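You operate a simulated robot arm through the tools that you are given. There is no shell and no other tool.

Carry out the task below with a simulated robot arm. There is one attempt and no reset: what you move stays moved.

JOB
Top the kettle up from the table jug and boil it.
Fine: pour about 150 ml so that it stands over MIN, while it is off its base; put the jug back, shut the lid, set it on its base and wait till it clicks off. Set down upright: table jug.

It is judged by the outcome, as a careful person would: the job done as asked, and still so three seconds after it is handed in. It fails if anything else is knocked over, pushed out of place, dropped, spilled or broken. A push-on lid holds only when it is set on centred and level and pressed home; a screw cap is set on level and turned clockwise until tight.

ROBOT AND FRAMES
A 7-joint arm with a two-finger parallel gripper, fixed in place. Base frame: the origin is on the floor under the middle of its stand, x ahead of it, y to its left, z up. Units: m, rad, N and s.
With the tool pointing down near the work surface it reaches from about 0.36 to 0.78 m from the base axis. Its first joint turns from -2.897 to 2.897 rad. Payload 3.91 kg.
Tool frame: the origin (TCP) lies between the finger pads and is the grasp point; the fingertips stand 0.03 m ahead of it; z points along the fingers, y is the line along which they close. Largest opening 0.11 m; finger width 0.02, thickness 0.01; the body of the gripper, 0.048 by 0.112 m, starts 0.055 m behind the TCP.
Orientation is that of the tool frame in the base frame, as a unit quaternion [w, x, y, z]. With the fingers straight down and closing along the base's y, the tool's x points along the base's -x, its y along +y and its z along -z.

CONTROLS
- The arm moves only by the tool play_rows. Its argument "rows" is text: rows parted by semicolons, each of 7 numbers parted by spaces: the shift along the base's x, y, z in m, then the turn, a rotation vector about the base's x, y, z in rad, then the opening, from 0 (shut) to 1 (fully open). In form: tx ty tz rx ry rz jaw; .... A call has 1 to 20 rows; each row shifts and turns the commanded pose from where the row before left it. Rows are played at 5 a second. More than 0.05 m and 0.15 rad between two rows, or a gripper value outside its range, and nothing of the call is played. Where a pose cannot be reached the arm comes as near as it can. A force on the tool above 40 N (or 10 N above the force at the start of the call, whichever is more), or a blocked arm, ends the call early, and 0.2 s more pass. The fingers move at their own pace (about 0.153 m/s each) and stop on an object; they squeeze with about 27 N. The grip force told is the motor's: it shows also when the fingers shut on nothing. Time passes only in rows, and 0.2 s behind the last, so rows that do not move let the fingers close. The reply holds the time, the measured pose of the TCP, the force on the tool along the base axes, the opening and the grip force, in the units named above and with some noise, with the torque about the TCP (base axes, N m) and any sound that the robot's microphone picked up, and new pictures: "pictures" is both (left out), scene, wrist or none.
- Cameras (640 x 400 px; columns grow to the right, rows downward): "scene" is fixed at [0.2202, 0.6515, 1.6354]; the picture's right is [-0.76, -0.65, 0.00], its down [-0.38, 0.45, -0.81] and it looks along [0.52, -0.62, -0.59] (base axes); focal length 288 px, centre (320, 200). "wrist" rides on the gripper at [0.077, 0.007, -0.114] in the tool frame; the picture's right is [-0.09, 1.00, 0.00], its down [-0.80, -0.07, -0.59] and it looks along [-0.59, -0.05, 0.80] (tool axes); focal length 270 px, centre (320, 200). There is no depth. A picture from a camera that has moved, and an enlarged one, comes with that camera's place and axes in the base frame and with its lens.
- raise_lower(by): slides the trunk up (or, below 0, down) by that many m; the arm rides with it, the base frame stays. It gives what a move gives, with no picture.
- close_up(camera, box): a new picture of the part [left, top, right, bottom] of that camera's present view, enlarged. It takes no simulated time.
- finish_job(): hands the job in; it is judged then, once.

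Nothing tells you positions but the pictures and the camera data. Unless the task says otherwise, let go and move clear before handing in.

The tools are called after "Call:" as a command line: name --argument value ..., lists and objects as JSON in quotes. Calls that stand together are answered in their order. play_rows: Moves the arm, as the interface text tells. Its arguments: {"type":"object","properties":{"rows":{"type":"string"},"pictures":{"type":"string","enum":["both","scene","wrist","none"]}},"required":["rows"]} The other tools are called the same way: raise_lower (by) moves the trunk up or down; close_up (camera, box) takes an enlarged picture of a part of a camera's view; finish_job () hands the job in.

At the start:

```text
time_s: 0.0
ee_pos: [0.3988, 0.1017, 1.3934]
tcp_rot: [0.0, 0.0, 1.0, 0.0]
wrist_force: [-0.4, -0.4, -0.2]
ft_torque: [-0.06, -0.02, 0.0]
width: 0.1097
grip_force: 0.1
trunk travel left (down, up): [-0.575, 0.035]
```

scene: 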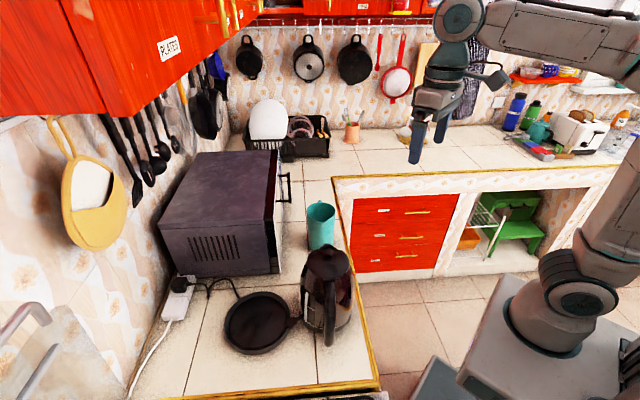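
wrist: 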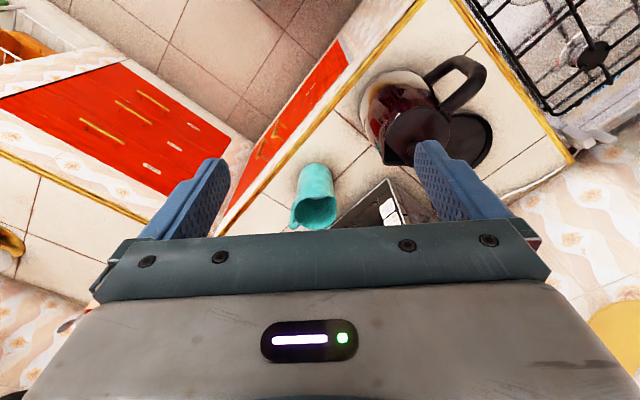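

I see a counter with a black electric kettle, a round dark base plate beside it, and a teal jug next to a microwave. I will look closer before I move anything.

Call:
close_up --camera "scene" --box '[200, 180, 400, 380]'

Call:
close_up --camera "wrist" --box '[260, 40, 520, 240]'

Call:
close_up --camera "scene" --box '[280, 230, 380, 360]'

```text
2.00 times, centred on (300, 280) of scene
camera zoom: at [0.2202, 0.6515, 1.6354], right [-0.76, -0.65, 0.0], down [-0.38, 0.45, -0.81], along [0.52, -0.62, -0.59], focal length 576 px, centre (360, 40)
```

zoom: 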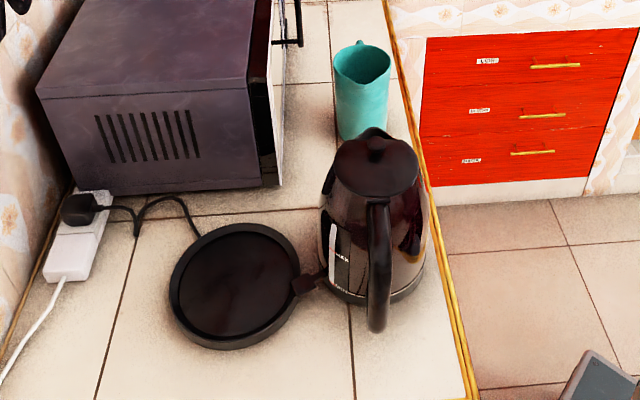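

```text
2.00 times, centred on (390, 140) of wrist
camera zoom: at [0.3221, 0.108, 1.5081], right [0.09, 1.0, 0.0], down [0.8, -0.07, 0.59], along [0.59, -0.05, -0.8], focal length 541 px, centre (180, 320)
```

zoom: 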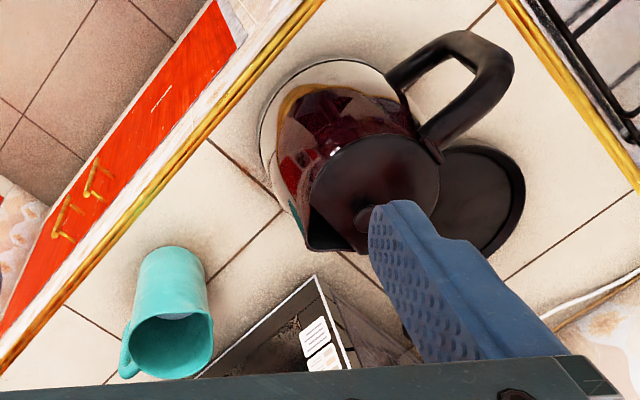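

```text
3.08 times, centred on (330, 295) of scene
camera zoom: at [0.2202, 0.6515, 1.6354], right [-0.76, -0.65, 0.0], down [-0.38, 0.45, -0.81], along [0.52, -0.62, -0.59], focal length 886 px, centre (289, -92)
```

zoom: 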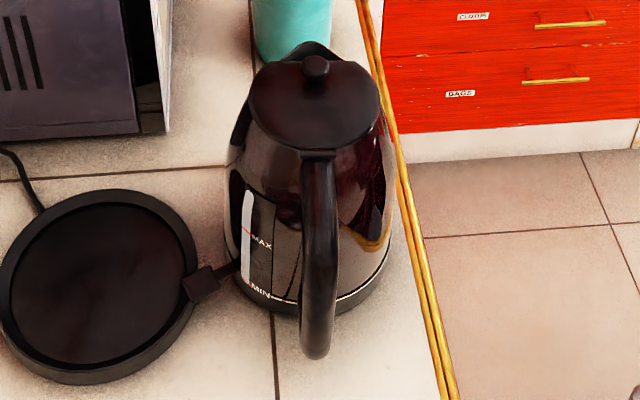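

I see the kettle standing near (0.53, 0.25), its base plate near (0.64, 0.42) and the jug near (0.71, 0.07). I want closer views of the lid, the switch, the level window and the plug before moving.

Call:
close_up --camera "scene" --box '[290, 240, 360, 284]'

Call:
close_up --camera "scene" --box '[285, 290, 365, 350]'

Call:
close_up --camera "scene" --box '[150, 260, 310, 360]'

Call:
close_up --camera "wrist" --box '[350, 50, 500, 170]'

Call:
close_up --camera "scene" --box '[290, 190, 350, 260]'

Call:
close_up --camera "wrist" --box '[280, 150, 360, 240]'

```text
9.09 times, centred on (325, 262) of scene
camera zoom: at [0.2202, 0.6515, 1.6354], right [-0.76, -0.65, 0.0], down [-0.38, 0.45, -0.81], along [0.52, -0.62, -0.59], focal length 2619 px, centre (274, -364)
```

zoom: 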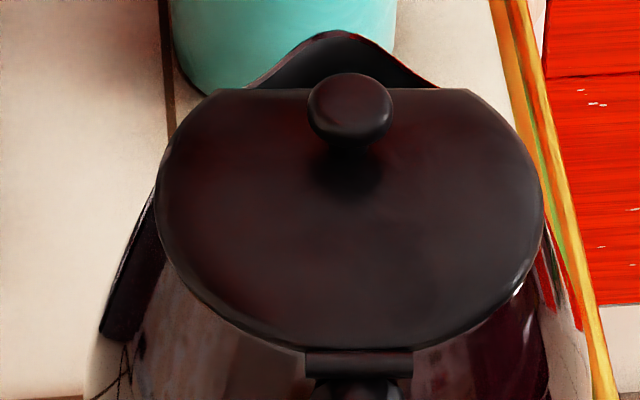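

```text
6.67 times, centred on (325, 320) of scene
camera zoom: at [0.2202, 0.6515, 1.6354], right [-0.76, -0.65, 0.0], down [-0.38, 0.45, -0.81], along [0.52, -0.62, -0.59], focal length 1921 px, centre (287, -600)
```

zoom: 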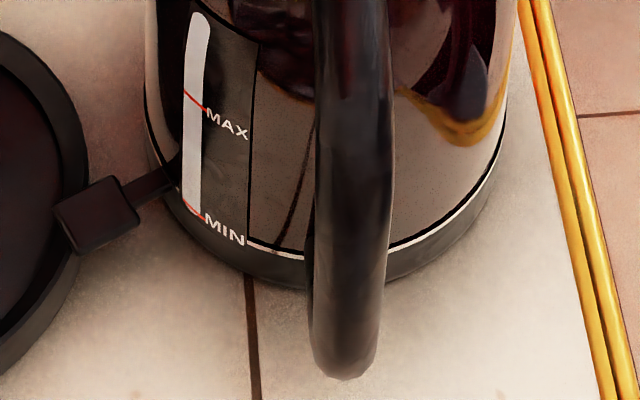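

```text
4.00 times, centred on (230, 310) of scene
camera zoom: at [0.2202, 0.6515, 1.6354], right [-0.76, -0.65, 0.0], down [-0.38, 0.45, -0.81], along [0.52, -0.62, -0.59], focal length 1152 px, centre (680, -240)
```

zoom: 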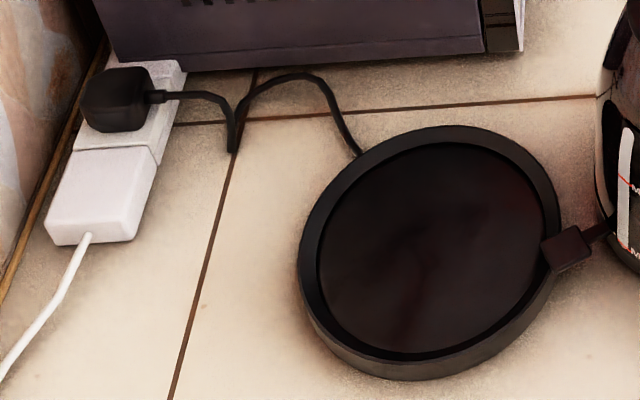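

```text
3.33 times, centred on (425, 110) of wrist
camera zoom: at [0.3221, 0.108, 1.5081], right [0.09, 1.0, 0.0], down [0.8, -0.07, 0.59], along [0.59, -0.05, -0.8], focal length 901 px, centre (-30, 500)
```

zoom: 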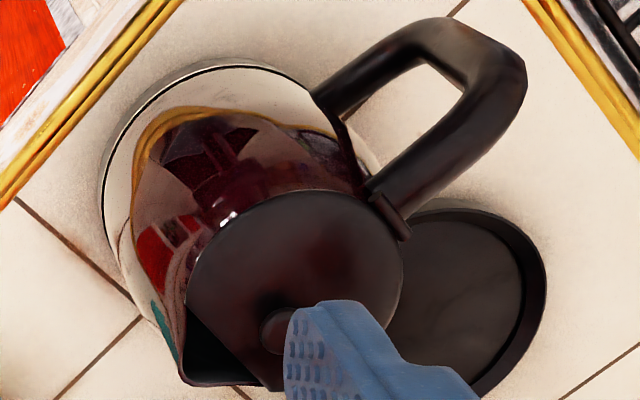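

```text
5.71 times, centred on (320, 225) of scene
camera zoom: at [0.2202, 0.6515, 1.6354], right [-0.76, -0.65, 0.0], down [-0.38, 0.45, -0.81], along [0.52, -0.62, -0.59], focal length 1646 px, centre (320, 57)
```

zoom: 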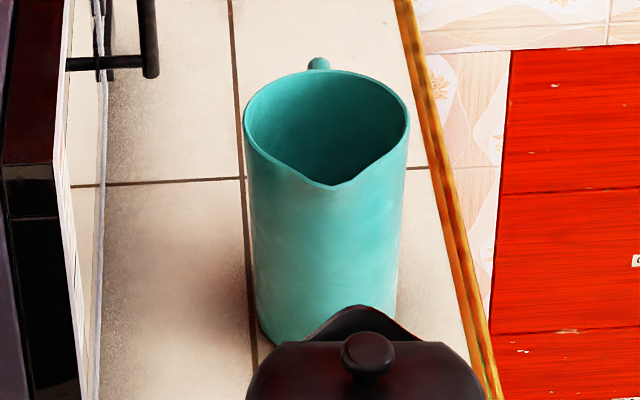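

```text
4.44 times, centred on (320, 195) of wrist
camera zoom: at [0.3221, 0.108, 1.5081], right [0.09, 1.0, 0.0], down [0.8, -0.07, 0.59], along [0.59, -0.05, -0.8], focal length 1201 px, centre (320, 222)
```

zoom: 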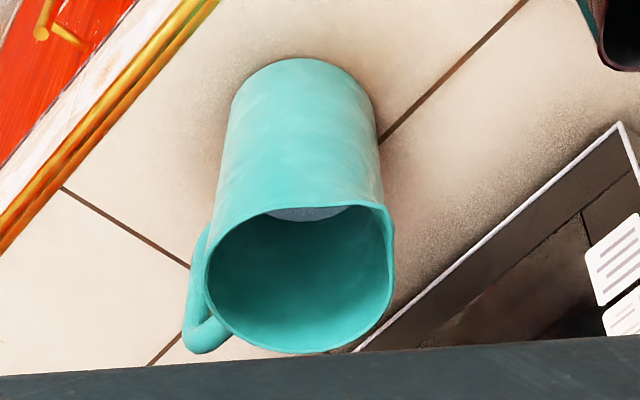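

The kettle has a hinged lid with a small knob, a D-handle pointing to about (-0.7, +0.7), and a paddle switch low on its side. The jug has its spout facing the kettle and holds some water. I'll move above the kettle with the fingers lined up along the hinge to look closer.

Call:
play_rows --rows "0.0218 0.0247 -0.0200 0 0 -0.131 1; 0.0218 0.0247 -0.0200 0 0 -0.131 1; 0.0218 0.0247 -0.0200 0 0 -0.131 1; 0.0218 0.0247 -0.0200 0 0 -0.131 1; 0.0218 0.0247 -0.0200 0 0 -0.131 1; 0.0218 0.0247 -0.0200 0 0 -0.131 1; 0 0 0 0 0 0 1"

```text
time_s: 1.6
ee_pos: [0.53, 0.2493, 1.2734]
tcp_rot: [0.001, 0.384, 0.923, 0.0]
wrist_force: [0.4, 0.5, -0.7]
ft_torque: [0.01, 0.0, -0.01]
width: 0.11
grip_force: 0.0
trunk travel left (down, up): [-0.575, 0.035]
camera wrist: at [0.4804, 0.3083, 1.3875], right [0.77, 0.64, 0.0], down [0.51, -0.62, 0.59], along [0.38, -0.46, -0.8], focal length 270 px, centre (320, 200)
```

scene: 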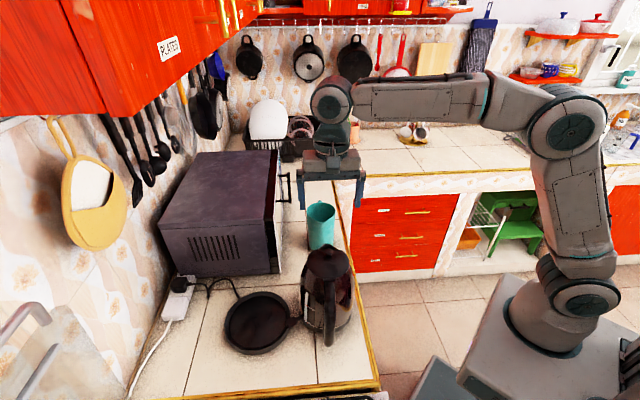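
wrist: 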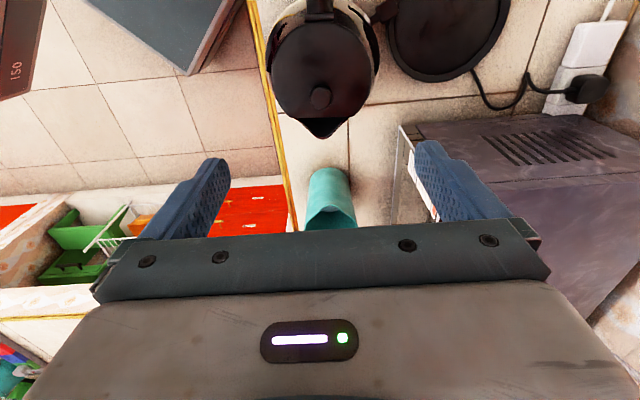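

The hand is now above the kettle with the knob in line. I'll take close-ups of the lid, the base plate and the jug from here.

Call:
close_up --camera "wrist" --box '[240, 0, 400, 140]'

Call:
close_up --camera "wrist" --box '[360, 0, 620, 130]'

Call:
close_up --camera "wrist" --box '[290, 150, 380, 240]'

```text
2.86 times, centred on (320, 70) of wrist
camera zoom: at [0.4804, 0.3083, 1.3875], right [0.77, 0.64, 0.0], down [0.51, -0.62, 0.59], along [0.38, -0.46, -0.8], focal length 772 px, centre (320, 571)
```

zoom: 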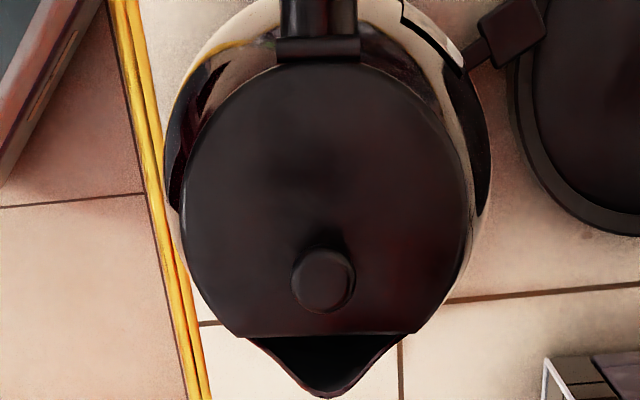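

```text
2.46 times, centred on (490, 65) of wrist
camera zoom: at [0.4804, 0.3083, 1.3875], right [0.77, 0.64, 0.0], down [0.51, -0.62, 0.59], along [0.38, -0.46, -0.8], focal length 665 px, centre (-98, 532)
```

zoom: 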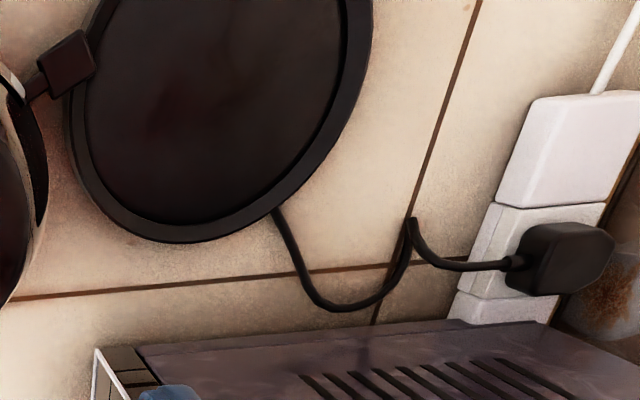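

```text
4.44 times, centred on (335, 195) of wrist
camera zoom: at [0.4804, 0.3083, 1.3875], right [0.77, 0.64, 0.0], down [0.51, -0.62, 0.59], along [0.38, -0.46, -0.8], focal length 1201 px, centre (253, 222)
```

zoom: 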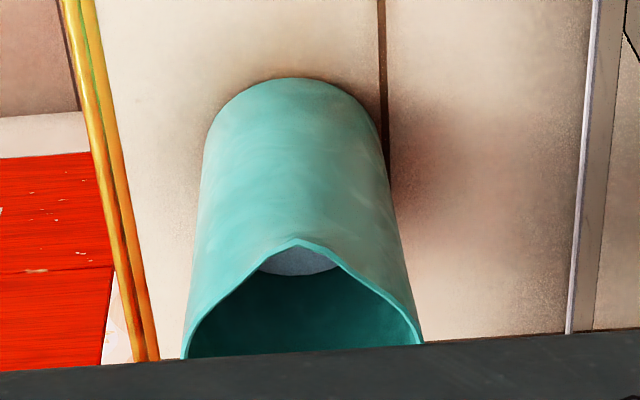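

From these views the knob is near (0.535, 0.245, 1.095), the hinge is on the handle side near (0.488, 0.299), and the lid top is about 1.075. I'll come down to just above the knob with the fingers half closed and check.

Call:
play_rows --rows "0.0017 -0.0014 -0.0378 0 0 -0.017 0.45; 0.0017 -0.0014 -0.0378 0 0 -0.017 0.45; 0.0016 -0.0015 -0.0378 0 0 -0.016 0.45; 0 0 0 0 0 0 0.45"

Call:
close_up --camera "scene" --box '[280, 210, 380, 280]'

Call:
close_up --camera "wrist" --box '[220, 60, 420, 220]'

```text
time_s: 2.6
ee_pos: [0.5358, 0.244, 1.1595]
tcp_rot: [0.0, 0.407, 0.914, 0.0]
wrist_force: [-0.6, -0.2, -1.6]
ft_torque: [0.03, -0.01, -0.01]
width: 0.0494
grip_force: 0.0
trunk travel left (down, up): [-0.575, 0.035]
camera wrist: at [0.4886, 0.306, 1.2743], right [0.8, 0.6, 0.0], down [0.48, -0.64, 0.59], along [0.36, -0.47, -0.8], focal length 270 px, centre (320, 200)
```

scene: 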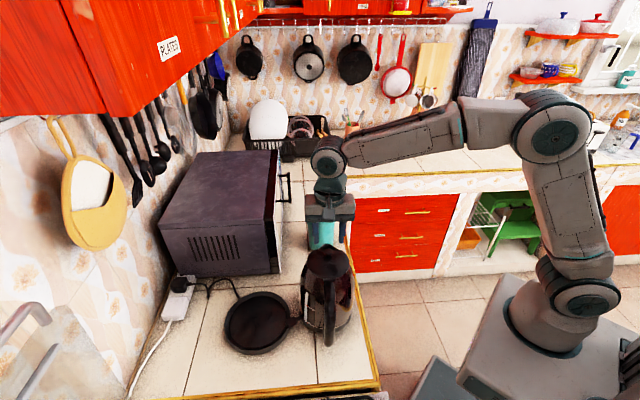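
wrist: 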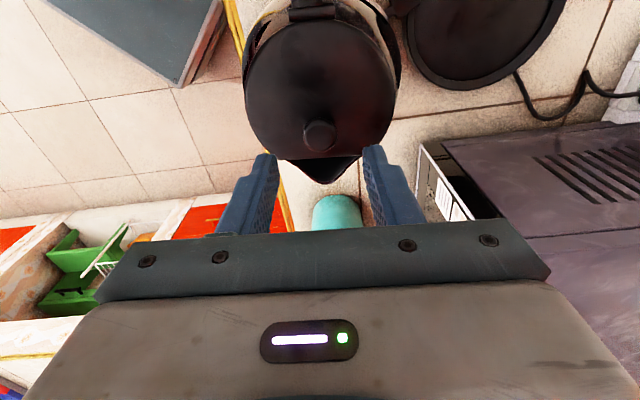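

```text
5.71 times, centred on (330, 245) of scene
camera zoom: at [0.2202, 0.6515, 1.6354], right [-0.76, -0.65, 0.0], down [-0.38, 0.45, -0.81], along [0.52, -0.62, -0.59], focal length 1646 px, centre (263, -57)
```

zoom: 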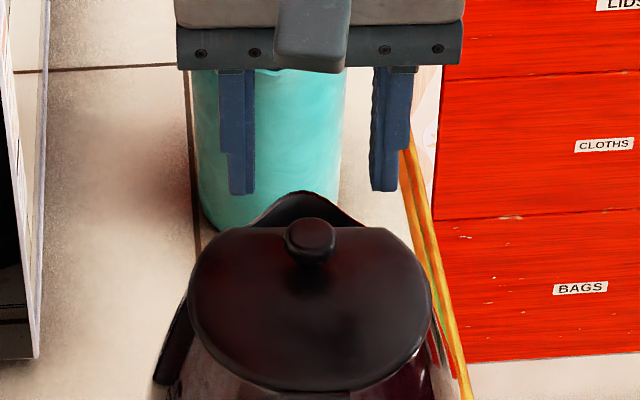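

```text
2.50 times, centred on (320, 140) of wrist
camera zoom: at [0.4886, 0.306, 1.2743], right [0.8, 0.6, 0.0], down [0.48, -0.64, 0.59], along [0.36, -0.47, -0.8], focal length 676 px, centre (320, 350)
```

zoom: 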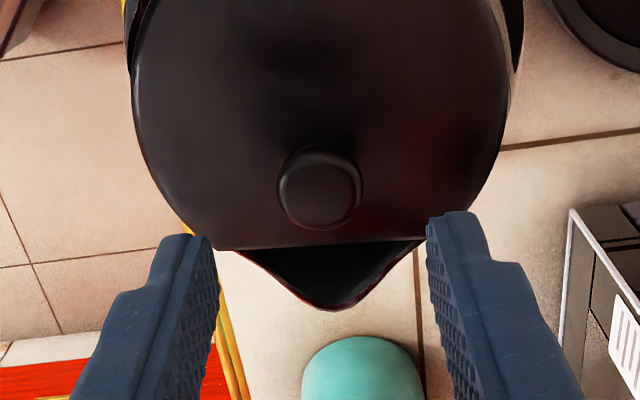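

The knob sits midway between the fingers. I'll come down around it and close gently on it.

Call:
play_rows --rows "-0.0003 0.0003 -0.016 0 0 0 0.45; -0.0003 0.0003 -0.016 0 0 0 0.45; 0 0 -0.0145 0 0 0 0.45; 0 0 0 0 0 0 0.45"

Call:
close_up --camera "scene" --box '[280, 210, 380, 280]'

Call:
close_up --camera "wrist" --box '[220, 80, 420, 240]'

```text
time_s: 3.6
ee_pos: [0.5337, 0.245, 1.1136]
tcp_rot: [0.0, 0.406, 0.914, 0.0]
wrist_force: [-0.2, 0.3, -0.2]
ft_torque: [-0.02, -0.02, -0.01]
width: 0.0497
grip_force: 0.0
trunk travel left (down, up): [-0.575, 0.035]
camera wrist: at [0.4877, 0.3076, 1.2283], right [0.8, 0.6, 0.0], down [0.49, -0.64, 0.59], along [0.36, -0.47, -0.8], focal length 270 px, centre (320, 200)
```

scene: 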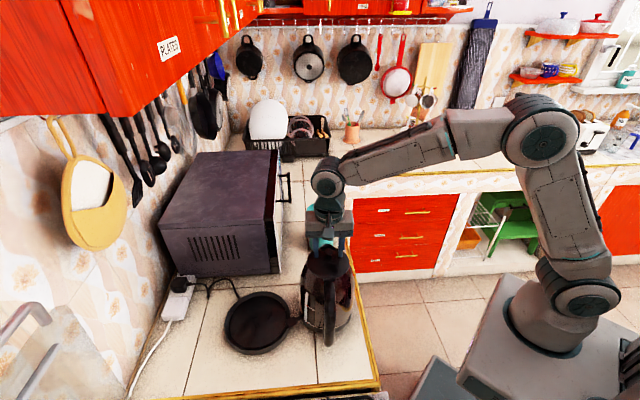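
wrist: 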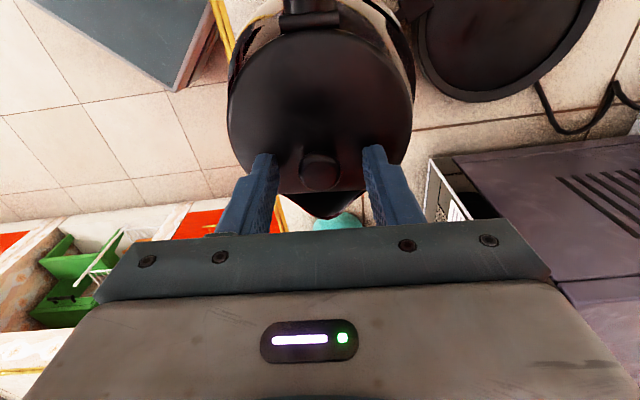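

```text
5.71 times, centred on (330, 245) of scene
camera zoom: at [0.2202, 0.6515, 1.6354], right [-0.76, -0.65, 0.0], down [-0.38, 0.45, -0.81], along [0.52, -0.62, -0.59], focal length 1646 px, centre (263, -57)
```

zoom: 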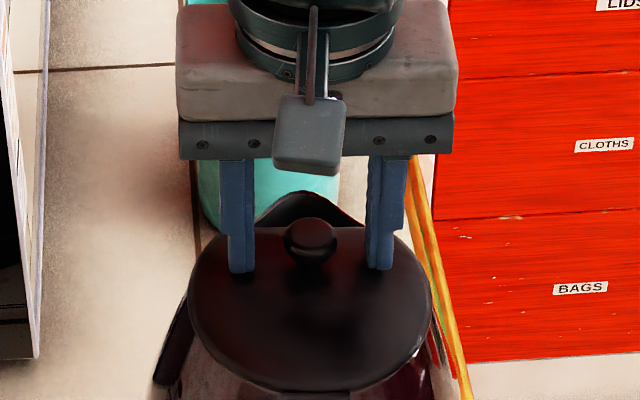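

```text
2.50 times, centred on (320, 160) of wrist
camera zoom: at [0.4877, 0.3076, 1.2283], right [0.8, 0.6, 0.0], down [0.49, -0.64, 0.59], along [0.36, -0.47, -0.8], focal length 676 px, centre (320, 300)
```

zoom: 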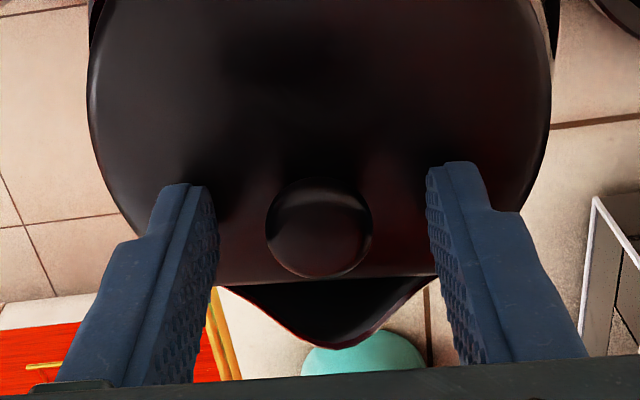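

The fingertips stand on both sides of the knob just above the lid. I'll close on it.

Call:
play_rows --rows "0 0 0 0 0 0 0.3; 0 0 0 0 0 0 0.15; 0 0 0 0 0 0 0.1; 0 0 0 0 0 0 0.05; 0 0 0 0 0 0 0"

Call:
close_up --camera "wrist" --box '[220, 80, 420, 240]'

Call:
close_up --camera "scene" --box '[280, 210, 380, 280]'

```text
time_s: 4.8
ee_pos: [0.5347, 0.2455, 1.114]
tcp_rot: [0.0, 0.406, 0.914, 0.0]
wrist_force: [-0.5, -0.4, -0.1]
ft_torque: [-0.04, -0.01, 0.01]
width: 0.0224
grip_force: 26.9
trunk travel left (down, up): [-0.575, 0.035]
camera wrist: at [0.4878, 0.3074, 1.2284], right [0.8, 0.6, 0.0], down [0.48, -0.64, 0.59], along [0.36, -0.47, -0.8], focal length 270 px, centre (320, 200)
```

scene: 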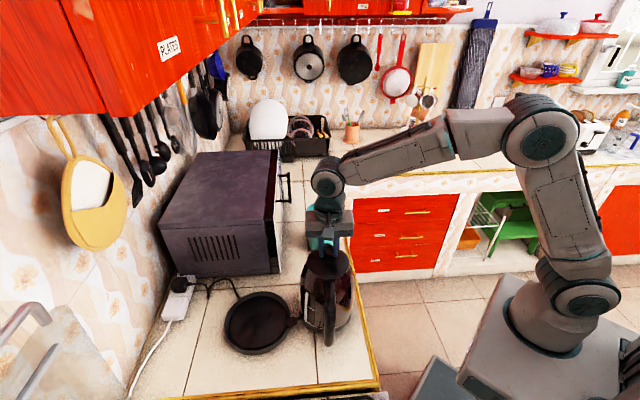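
wrist: 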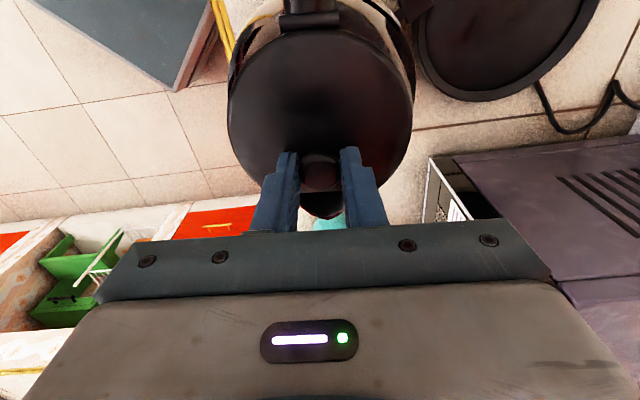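

```text
2.50 times, centred on (320, 160) of wrist
camera zoom: at [0.4878, 0.3074, 1.2284], right [0.8, 0.6, 0.0], down [0.48, -0.64, 0.59], along [0.36, -0.47, -0.8], focal length 676 px, centre (320, 300)
```

zoom: 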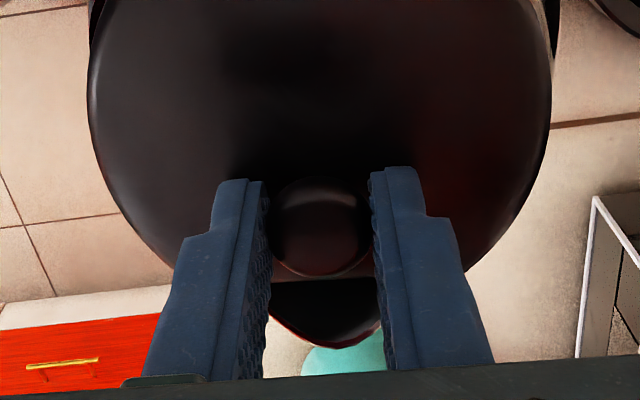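

```text
5.71 times, centred on (330, 245) of scene
camera zoom: at [0.2202, 0.6515, 1.6354], right [-0.76, -0.65, 0.0], down [-0.38, 0.45, -0.81], along [0.52, -0.62, -0.59], focal length 1646 px, centre (263, -57)
```

zoom: 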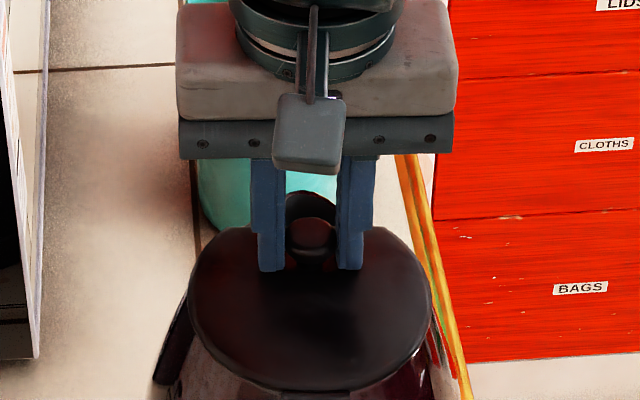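

I have the knob (width 0.022). I'll lift it a little along the hinge arc and check the force and whether the lid turns.

Call:
play_rows --rows "-0.0007 0.0007 0.003 0 0 0 0; -0.0007 0.0008 0.003 0 0 0 0; 0 0 0 0 0 0 0"

Call:
close_up --camera "scene" --box '[280, 210, 380, 280]'

```text
time_s: 5.6
ee_pos: [0.5341, 0.2464, 1.1192]
tcp_rot: [0.0, 0.406, 0.914, 0.001]
wrist_force: [0.3, -0.7, -8.3]
ft_torque: [-0.41, -0.35, 0.03]
width: 0.0229
grip_force: 27.2
trunk travel left (down, up): [-0.575, 0.035]
camera wrist: at [0.4869, 0.3093, 1.2342], right [0.8, 0.6, 0.0], down [0.49, -0.64, 0.59], along [0.36, -0.47, -0.8], focal length 270 px, centre (320, 200)
```

scene: 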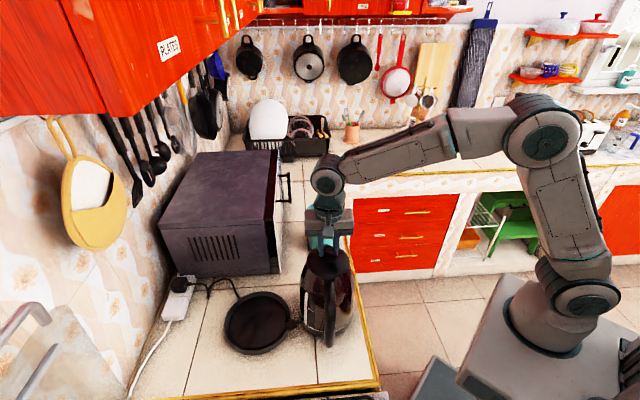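
wrist: 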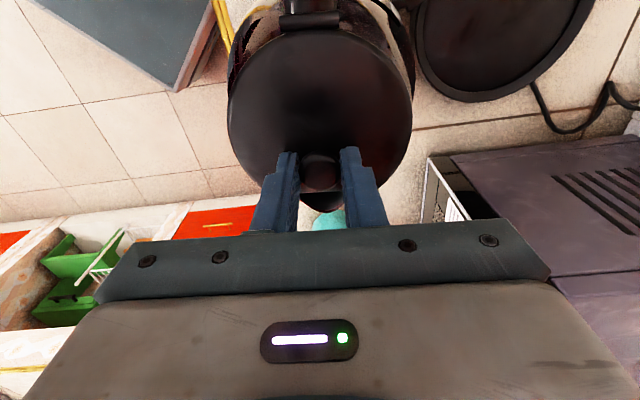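

```text
5.71 times, centred on (330, 245) of scene
camera zoom: at [0.2202, 0.6515, 1.6354], right [-0.76, -0.65, 0.0], down [-0.38, 0.45, -0.81], along [0.52, -0.62, -0.59], focal length 1646 px, centre (263, -57)
```

zoom: 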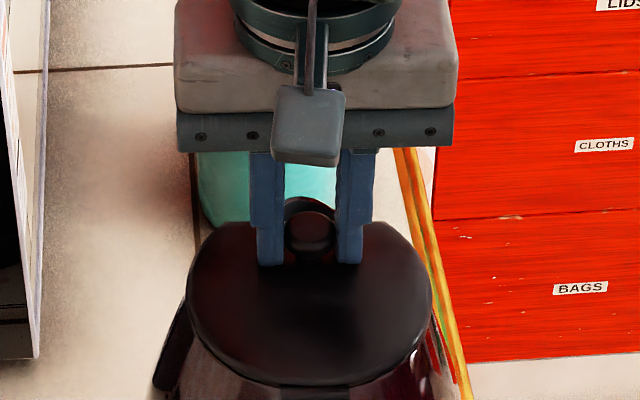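

The whole kettle came up slightly with the knob: the grip is stiff enough that the lid can only open if the tool turns with it. I'll go back down and then turn the hand about the hinge line together with the lift.

Call:
play_rows --rows "0.0007 -0.0008 -0.003 0 0 0 0; 0.0007 -0.0007 -0.003 0 0 0 0; 0 0 0 0 0 0 0" --pictures "none"

Call:
close_up --camera "scene" --box '[280, 210, 380, 280]'

```text
time_s: 6.4
ee_pos: [0.533, 0.2465, 1.1149]
tcp_rot: [0.0, 0.406, 0.914, 0.001]
wrist_force: [-2.3, 5.5, 5.0]
ft_torque: [0.53, 0.39, -0.01]
width: 0.0229
grip_force: 27.1
trunk travel left (down, up): [-0.575, 0.035]
```

```text
5.71 times, centred on (330, 245) of scene
camera zoom: at [0.2202, 0.6515, 1.6354], right [-0.76, -0.65, 0.0], down [-0.38, 0.45, -0.81], along [0.52, -0.62, -0.59], focal length 1646 px, centre (263, -57)
```

zoom: 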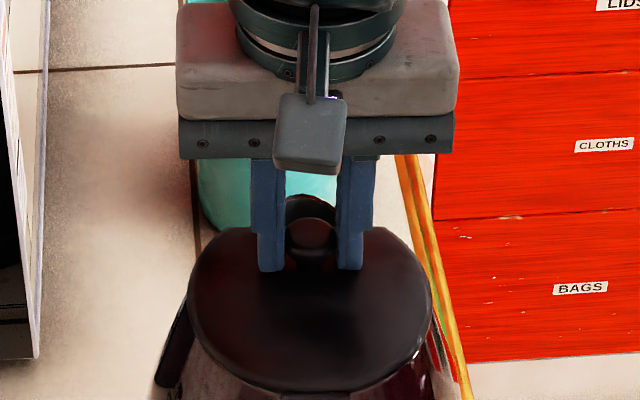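

There is leftover strain in the grip, so I'll let go, let it settle, and grip again at the same place.

Call:
play_rows --rows "0 0 0 0 0 0 0.3; 0 0 0 0 0 0 0.45; 0 0 0 0 0 0 0.45; 0 0 0 0 0 0 0.2; 0 0 0 0 0 0 0.1; 0 0 0 0 0 0 0; 0 0 0 0 0 0 0" --pictures "scene"

Call:
close_up --camera "wrist" --box '[220, 80, 420, 240]'

```text
time_s: 8.0
ee_pos: [0.5353, 0.2461, 1.1139]
tcp_rot: [0.001, 0.406, 0.914, -0.001]
wrist_force: [-2.0, -2.6, -0.2]
ft_torque: [-0.21, -0.03, 0.04]
width: 0.0232
grip_force: 27.0
trunk travel left (down, up): [-0.575, 0.035]
```

scene: 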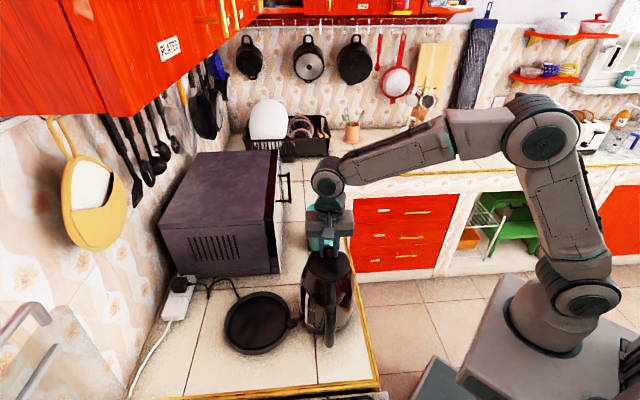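

```text
2.50 times, centred on (320, 160) of wrist
camera zoom: at [0.4877, 0.3068, 1.2283], right [0.8, 0.6, 0.0], down [0.48, -0.64, 0.59], along [0.36, -0.47, -0.8], focal length 676 px, centre (320, 300)
```

zoom: 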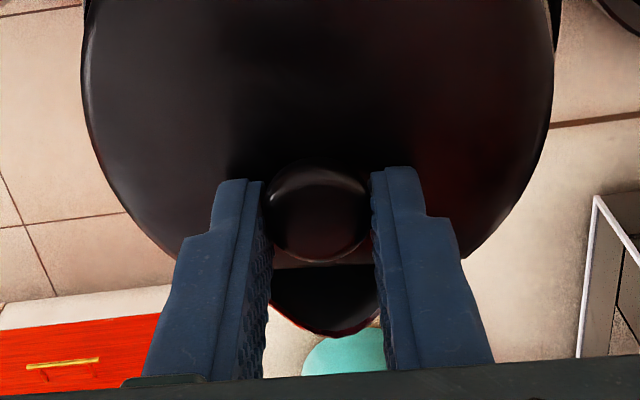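

The lid looks slightly shifted in the wrist view; I'll check with the scene camera.

Call:
close_up --camera "scene" --box '[280, 210, 380, 280]'

Call:
close_up --camera "scene" --box '[280, 230, 380, 360]'

```text
5.71 times, centred on (330, 245) of scene
camera zoom: at [0.2202, 0.6515, 1.6354], right [-0.76, -0.65, 0.0], down [-0.38, 0.45, -0.81], along [0.52, -0.62, -0.59], focal length 1646 px, centre (263, -57)
```

zoom: 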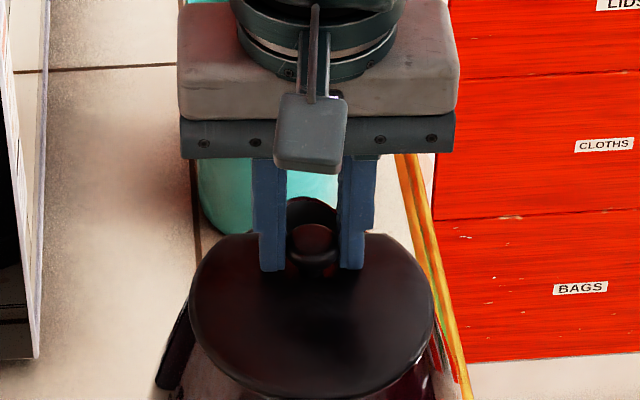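

```text
3.08 times, centred on (330, 295) of scene
camera zoom: at [0.2202, 0.6515, 1.6354], right [-0.76, -0.65, 0.0], down [-0.38, 0.45, -0.81], along [0.52, -0.62, -0.59], focal length 886 px, centre (289, -92)
```

zoom: 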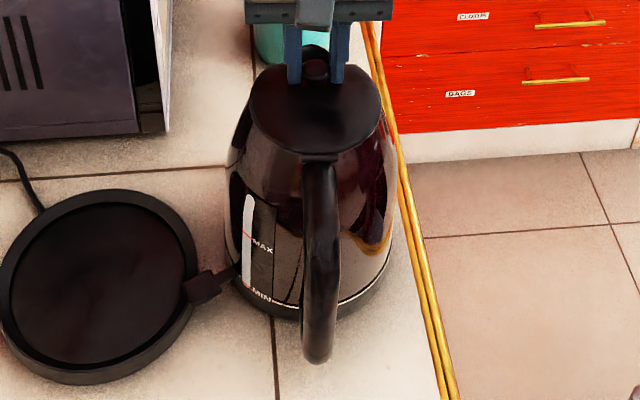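

The kettle slid about 5 mm towards its handle when I set it back. I'll open, re-centre on the knob and grip again.

Call:
play_rows --rows "0 0 0 0 0 0 0.3; 0 0 0 0 0 0 0.45; -0.0035 0.0038 0 0 0 0 0.45; 0 0 0 0 0 0 0.45" --pictures "none"

Call:
close_up --camera "wrist" --box '[220, 80, 420, 240]'

Call:
close_up --camera "scene" --box '[280, 230, 380, 360]'

```text
time_s: 9.0
ee_pos: [0.5309, 0.2495, 1.1142]
tcp_rot: [0.0, 0.406, 0.914, 0.001]
wrist_force: [-0.8, 0.2, -0.3]
ft_torque: [0.02, -0.01, 0.0]
width: 0.0493
grip_force: 0.1
trunk travel left (down, up): [-0.575, 0.035]
```

```text
2.50 times, centred on (320, 160) of wrist
camera zoom: at [0.4843, 0.3113, 1.2283], right [0.8, 0.6, 0.0], down [0.48, -0.64, 0.59], along [0.36, -0.47, -0.8], focal length 676 px, centre (320, 300)
```

zoom: 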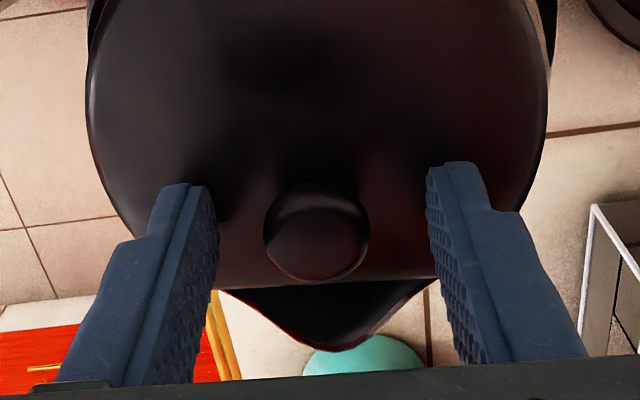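

```text
3.08 times, centred on (330, 295) of scene
camera zoom: at [0.2202, 0.6515, 1.6354], right [-0.76, -0.65, 0.0], down [-0.38, 0.45, -0.81], along [0.52, -0.62, -0.59], focal length 886 px, centre (289, -92)
```

zoom: 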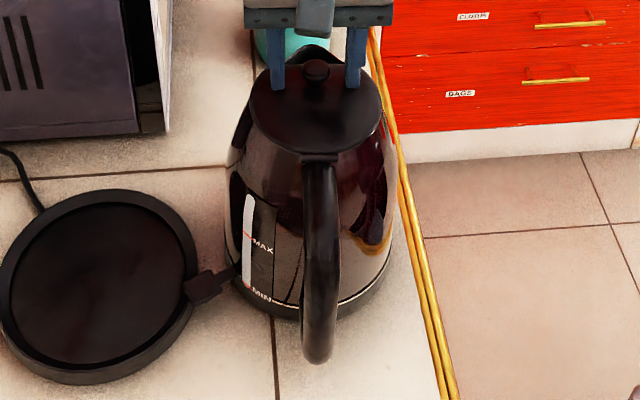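

The knob is centred again. I'll grip it and turn the hand with the lid about the hinge for the first five degrees.

Call:
play_rows --rows "0 0 0 0 0 0 0.3; 0 0 0 0 0 0 0.15; 0 0 0 0 0 0 0; 0 0 0 0 0 0 0; 0 0 0 0 0 0 0; -0.00118 0.00134 0.00303 -0.0327 -0.0289 0 0; -0.00118 0.00134 0.00302 -0.0327 -0.0289 0 0; 0 0 0 0 0 0 0" --pictures "none"

Call:
close_up --camera "scene" --box '[280, 230, 380, 360]'

Call:
close_up --camera "scene" --box '[280, 210, 380, 280]'

```text
time_s: 10.8
ee_pos: [0.5294, 0.251, 1.1197]
tcp_rot: [0.04, 0.406, 0.913, -0.017]
wrist_force: [-1.5, -2.6, 0.6]
ft_torque: [-0.2, -0.15, 0.0]
width: 0.0231
grip_force: 26.9
trunk travel left (down, up): [-0.575, 0.035]
```

```text
3.08 times, centred on (330, 295) of scene
camera zoom: at [0.2202, 0.6515, 1.6354], right [-0.76, -0.65, 0.0], down [-0.38, 0.45, -0.81], along [0.52, -0.62, -0.59], focal length 886 px, centre (289, -92)
```

zoom: 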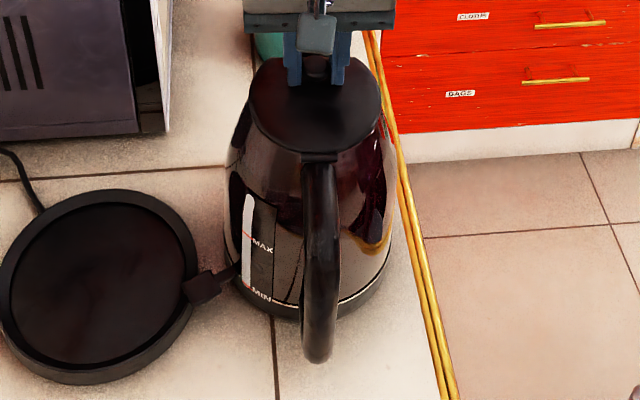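

```text
5.71 times, centred on (330, 245) of scene
camera zoom: at [0.2202, 0.6515, 1.6354], right [-0.76, -0.65, 0.0], down [-0.38, 0.45, -0.81], along [0.52, -0.62, -0.59], focal length 1646 px, centre (263, -57)
```

zoom: 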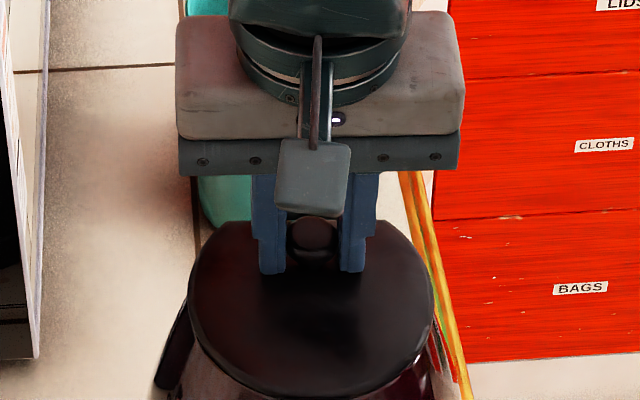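

The lid is opening and the kettle stays put, with small forces. I'll carry on along the arc to 25°.

Call:
play_rows --rows "-0.00271 0.00307 0.0057 -0.0654 -0.0578 0 0; -0.00303 0.00343 0.00533 -0.0654 -0.0578 0 0; -0.00332 0.00376 0.00491 -0.0654 -0.0578 0 0; -0.00359 0.00407 0.00446 -0.0654 -0.0578 0 0; 0 0 0 0 0 0 0" --pictures "none"

Call:
close_up --camera "scene" --box '[280, 210, 380, 360]'

```text
time_s: 12.0
ee_pos: [0.517, 0.2652, 1.1391]
tcp_rot: [0.198, 0.396, 0.892, -0.09]
wrist_force: [1.7, -0.3, -0.4]
ft_torque: [-0.23, -0.19, 0.0]
width: 0.0228
grip_force: 26.9
trunk travel left (down, up): [-0.575, 0.035]
```

```text
2.67 times, centred on (330, 285) of scene
camera zoom: at [0.2202, 0.6515, 1.6354], right [-0.76, -0.65, 0.0], down [-0.38, 0.45, -0.81], along [0.52, -0.62, -0.59], focal length 768 px, centre (293, -27)
```

zoom: 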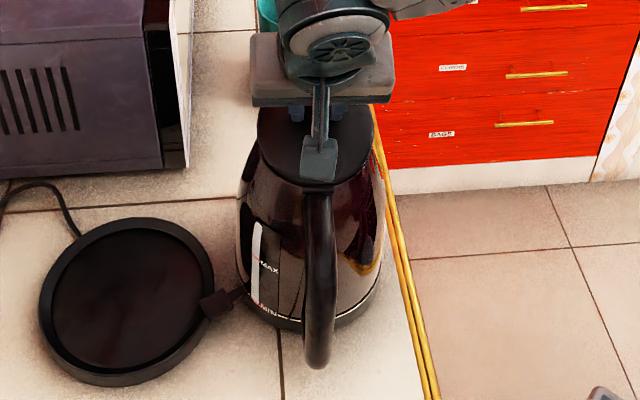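

The lid follows with little force. I'll go on to 50°.

Call:
play_rows --rows "-0.00384 0.00434 0.00396 -0.0654 -0.0578 0 0; -0.00406 0.00459 0.00344 -0.0654 -0.0578 0 0; -0.00424 0.00479 0.0029 -0.0654 -0.0578 0 0; -0.00439 0.00497 0.00232 -0.0654 -0.0578 0 0; -0.0045 0.00509 0.00175 -0.0654 -0.0578 0 0; 0 0 0 0 0 0 0"

Call:
close_up --camera "scene" --box '[280, 210, 380, 360]'

```text
time_s: 13.4
ee_pos: [0.4955, 0.2919, 1.154]
tcp_rot: [0.384, 0.367, 0.829, -0.175]
wrist_force: [0.5, 1.0, 0.3]
ft_torque: [-0.14, 0.02, 0.07]
width: 0.0226
grip_force: 27.1
trunk travel left (down, up): [-0.575, 0.035]
camera wrist: at [0.4083, 0.3978, 1.1683], right [0.78, 0.62, 0.06], down [-0.01, -0.08, 1.0], along [0.63, -0.78, -0.06], focal length 270 px, centre (320, 200)
```

scene: 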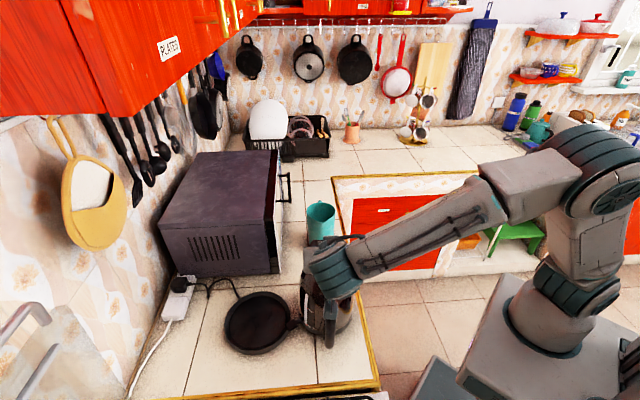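
wrist: 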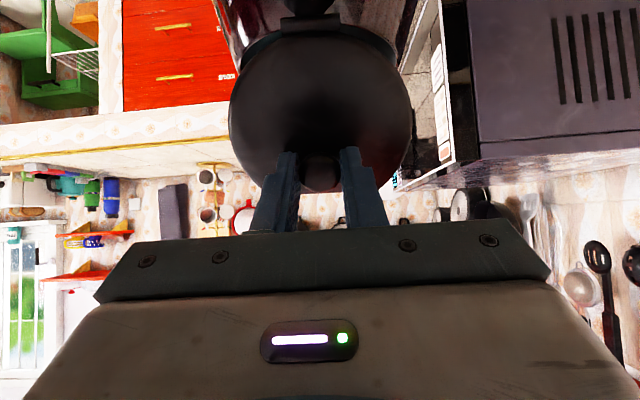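

```text
2.67 times, centred on (330, 285) of scene
camera zoom: at [0.2202, 0.6515, 1.6354], right [-0.76, -0.65, 0.0], down [-0.38, 0.45, -0.81], along [0.52, -0.62, -0.59], focal length 768 px, centre (293, -27)
```

zoom: 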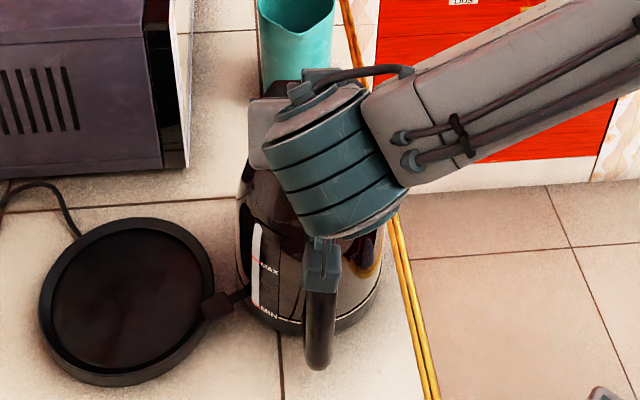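

The lid is at 50° and the forces are small. The wrist camera stays outboard of the kettle handle, so I'll continue to 70° while watching for contact.

Call:
play_rows --rows "-0.00459 0.0052 0.00114 -0.0654 -0.0578 0 0; -0.00463 0.00524 0.00053 -0.0654 -0.0578 0 0; -0.00465 0.00526 -0.00008 -0.0654 -0.0578 0 0; -0.00463 0.00524 -0.00069 -0.0654 -0.0578 0 0; 0 0 0 0 0 0 0"

Call:
close_up --camera "scene" --box '[280, 210, 380, 360]'

```text
time_s: 14.6
ee_pos: [0.4769, 0.3108, 1.1554]
tcp_rot: [0.522, 0.332, 0.748, -0.239]
wrist_force: [0.0, 0.3, -0.2]
ft_torque: [0.04, 0.12, -0.03]
width: 0.0226
grip_force: 27.3
trunk travel left (down, up): [-0.575, 0.035]
camera wrist: at [0.3921, 0.4159, 1.1216], right [0.76, 0.64, 0.07], down [-0.23, 0.17, 0.96], along [0.6, -0.75, 0.28], focal length 270 px, centre (320, 200)
```

scene: 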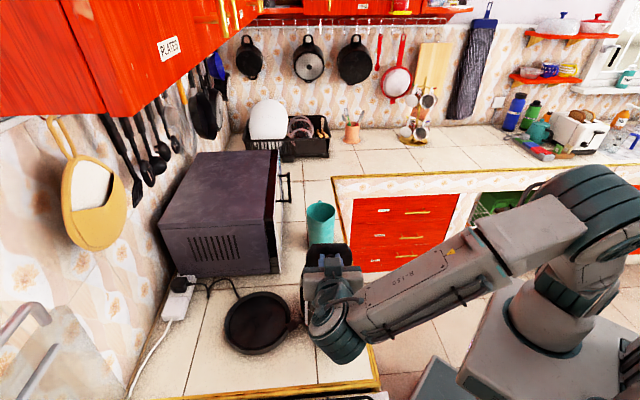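
wrist: 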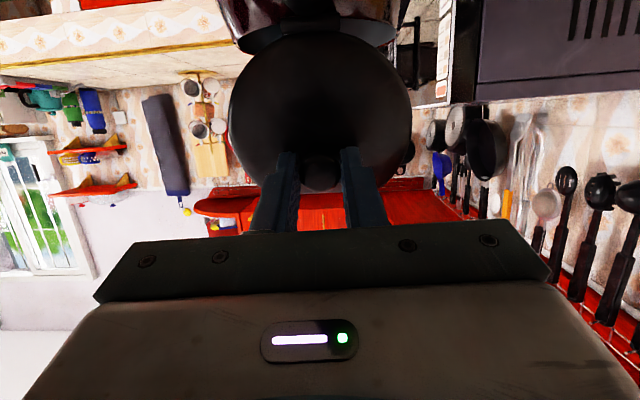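

```text
2.67 times, centred on (330, 285) of scene
camera zoom: at [0.2202, 0.6515, 1.6354], right [-0.76, -0.65, 0.0], down [-0.38, 0.45, -0.81], along [0.52, -0.62, -0.59], focal length 768 px, centre (293, -27)
```

zoom: 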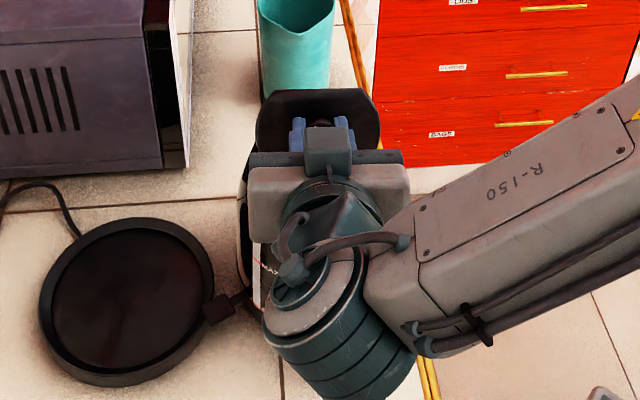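

The lid is at about 70° with no notable force. I'll go on to 90°.

Call:
play_rows --rows "-0.00457 0.00517 -0.0013 -0.0654 -0.0578 0 0; -0.00448 0.00506 -0.0019 -0.0654 -0.0578 0 0; 0 0 0 0 0 0 0" --pictures "none"

Call:
close_up --camera "scene" --box '[280, 210, 380, 360]'

```text
time_s: 15.4
ee_pos: [0.4671, 0.3234, 1.1515]
tcp_rot: [0.585, 0.31, 0.7, -0.268]
wrist_force: [0.9, -1.1, -0.6]
ft_torque: [0.29, 0.35, -0.03]
width: 0.0229
grip_force: 26.9
trunk travel left (down, up): [-0.575, 0.035]
```

```text
2.67 times, centred on (330, 285) of scene
camera zoom: at [0.2202, 0.6515, 1.6354], right [-0.76, -0.65, 0.0], down [-0.38, 0.45, -0.81], along [0.52, -0.62, -0.59], focal length 768 px, centre (293, -27)
```

zoom: 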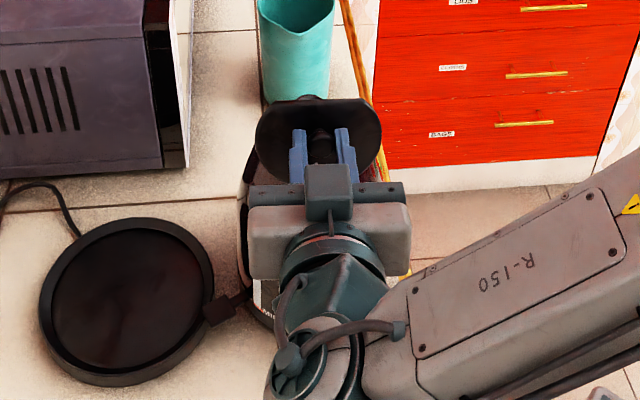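

The torque grew to about 0.45 N m, which suggests the lid has reached its stop. I'll ease back a few degrees and then loosen the fingers to see whether the lid stays open.

Call:
play_rows --rows "0.0026 -0.0030 0.0011 0.0393 0.0347 0 0; 0 0 0 0 0 0 0; 0 0 0 0 0 0 0.25; 0 0 0 0 0 0 0.3; 0 0 0 0 0 0 0.35"

Call:
close_up --camera "scene" --box '[280, 210, 380, 360]'

Call:
close_up --camera "wrist" --box '[200, 0, 440, 240]'

```text
time_s: 16.6
ee_pos: [0.4694, 0.3183, 1.1539]
tcp_rot: [0.567, 0.316, 0.715, -0.259]
wrist_force: [0.4, 0.3, -0.7]
ft_torque: [0.02, 0.01, 0.0]
width: 0.0385
grip_force: 0.1
trunk travel left (down, up): [-0.575, 0.035]
camera wrist: at [0.3887, 0.4193, 1.1041], right [0.76, 0.65, 0.07], down [-0.31, 0.26, 0.91], along [0.57, -0.72, 0.4], focal length 270 px, centre (320, 200)
```

scene: 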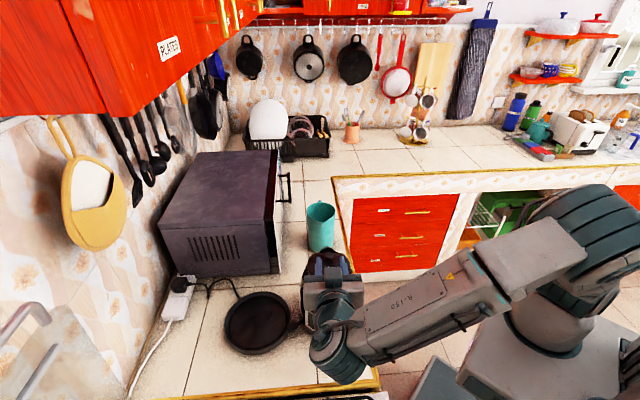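
wrist: 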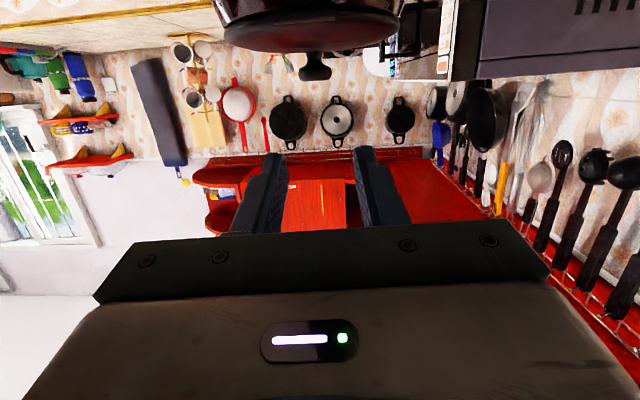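

```text
2.67 times, centred on (330, 285) of scene
camera zoom: at [0.2202, 0.6515, 1.6354], right [-0.76, -0.65, 0.0], down [-0.38, 0.45, -0.81], along [0.52, -0.62, -0.59], focal length 768 px, centre (293, -27)
```

zoom: 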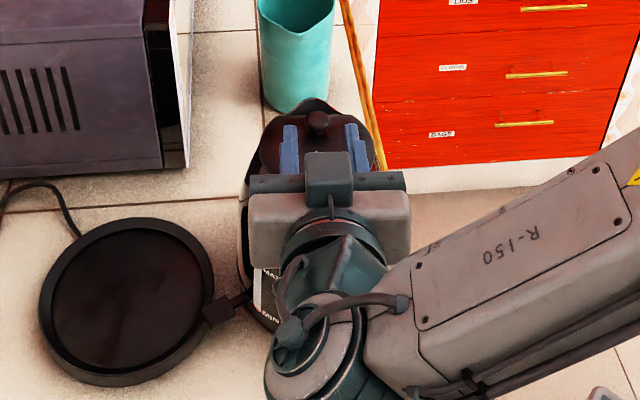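

```text
1.67 times, centred on (320, 120) of wrist
camera zoom: at [0.3887, 0.4193, 1.1041], right [0.76, 0.65, 0.07], down [-0.31, 0.26, 0.91], along [0.57, -0.72, 0.4], focal length 450 px, centre (320, 333)
```

zoom: 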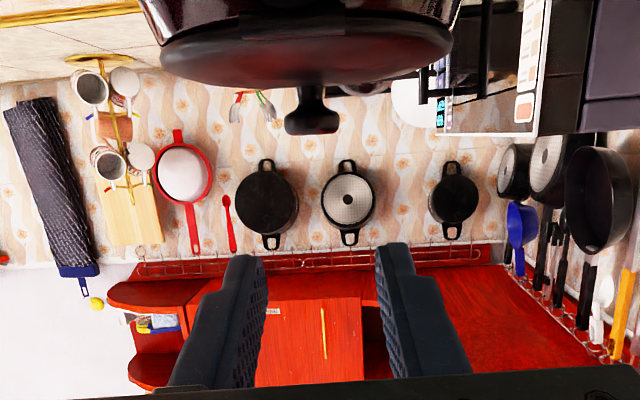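

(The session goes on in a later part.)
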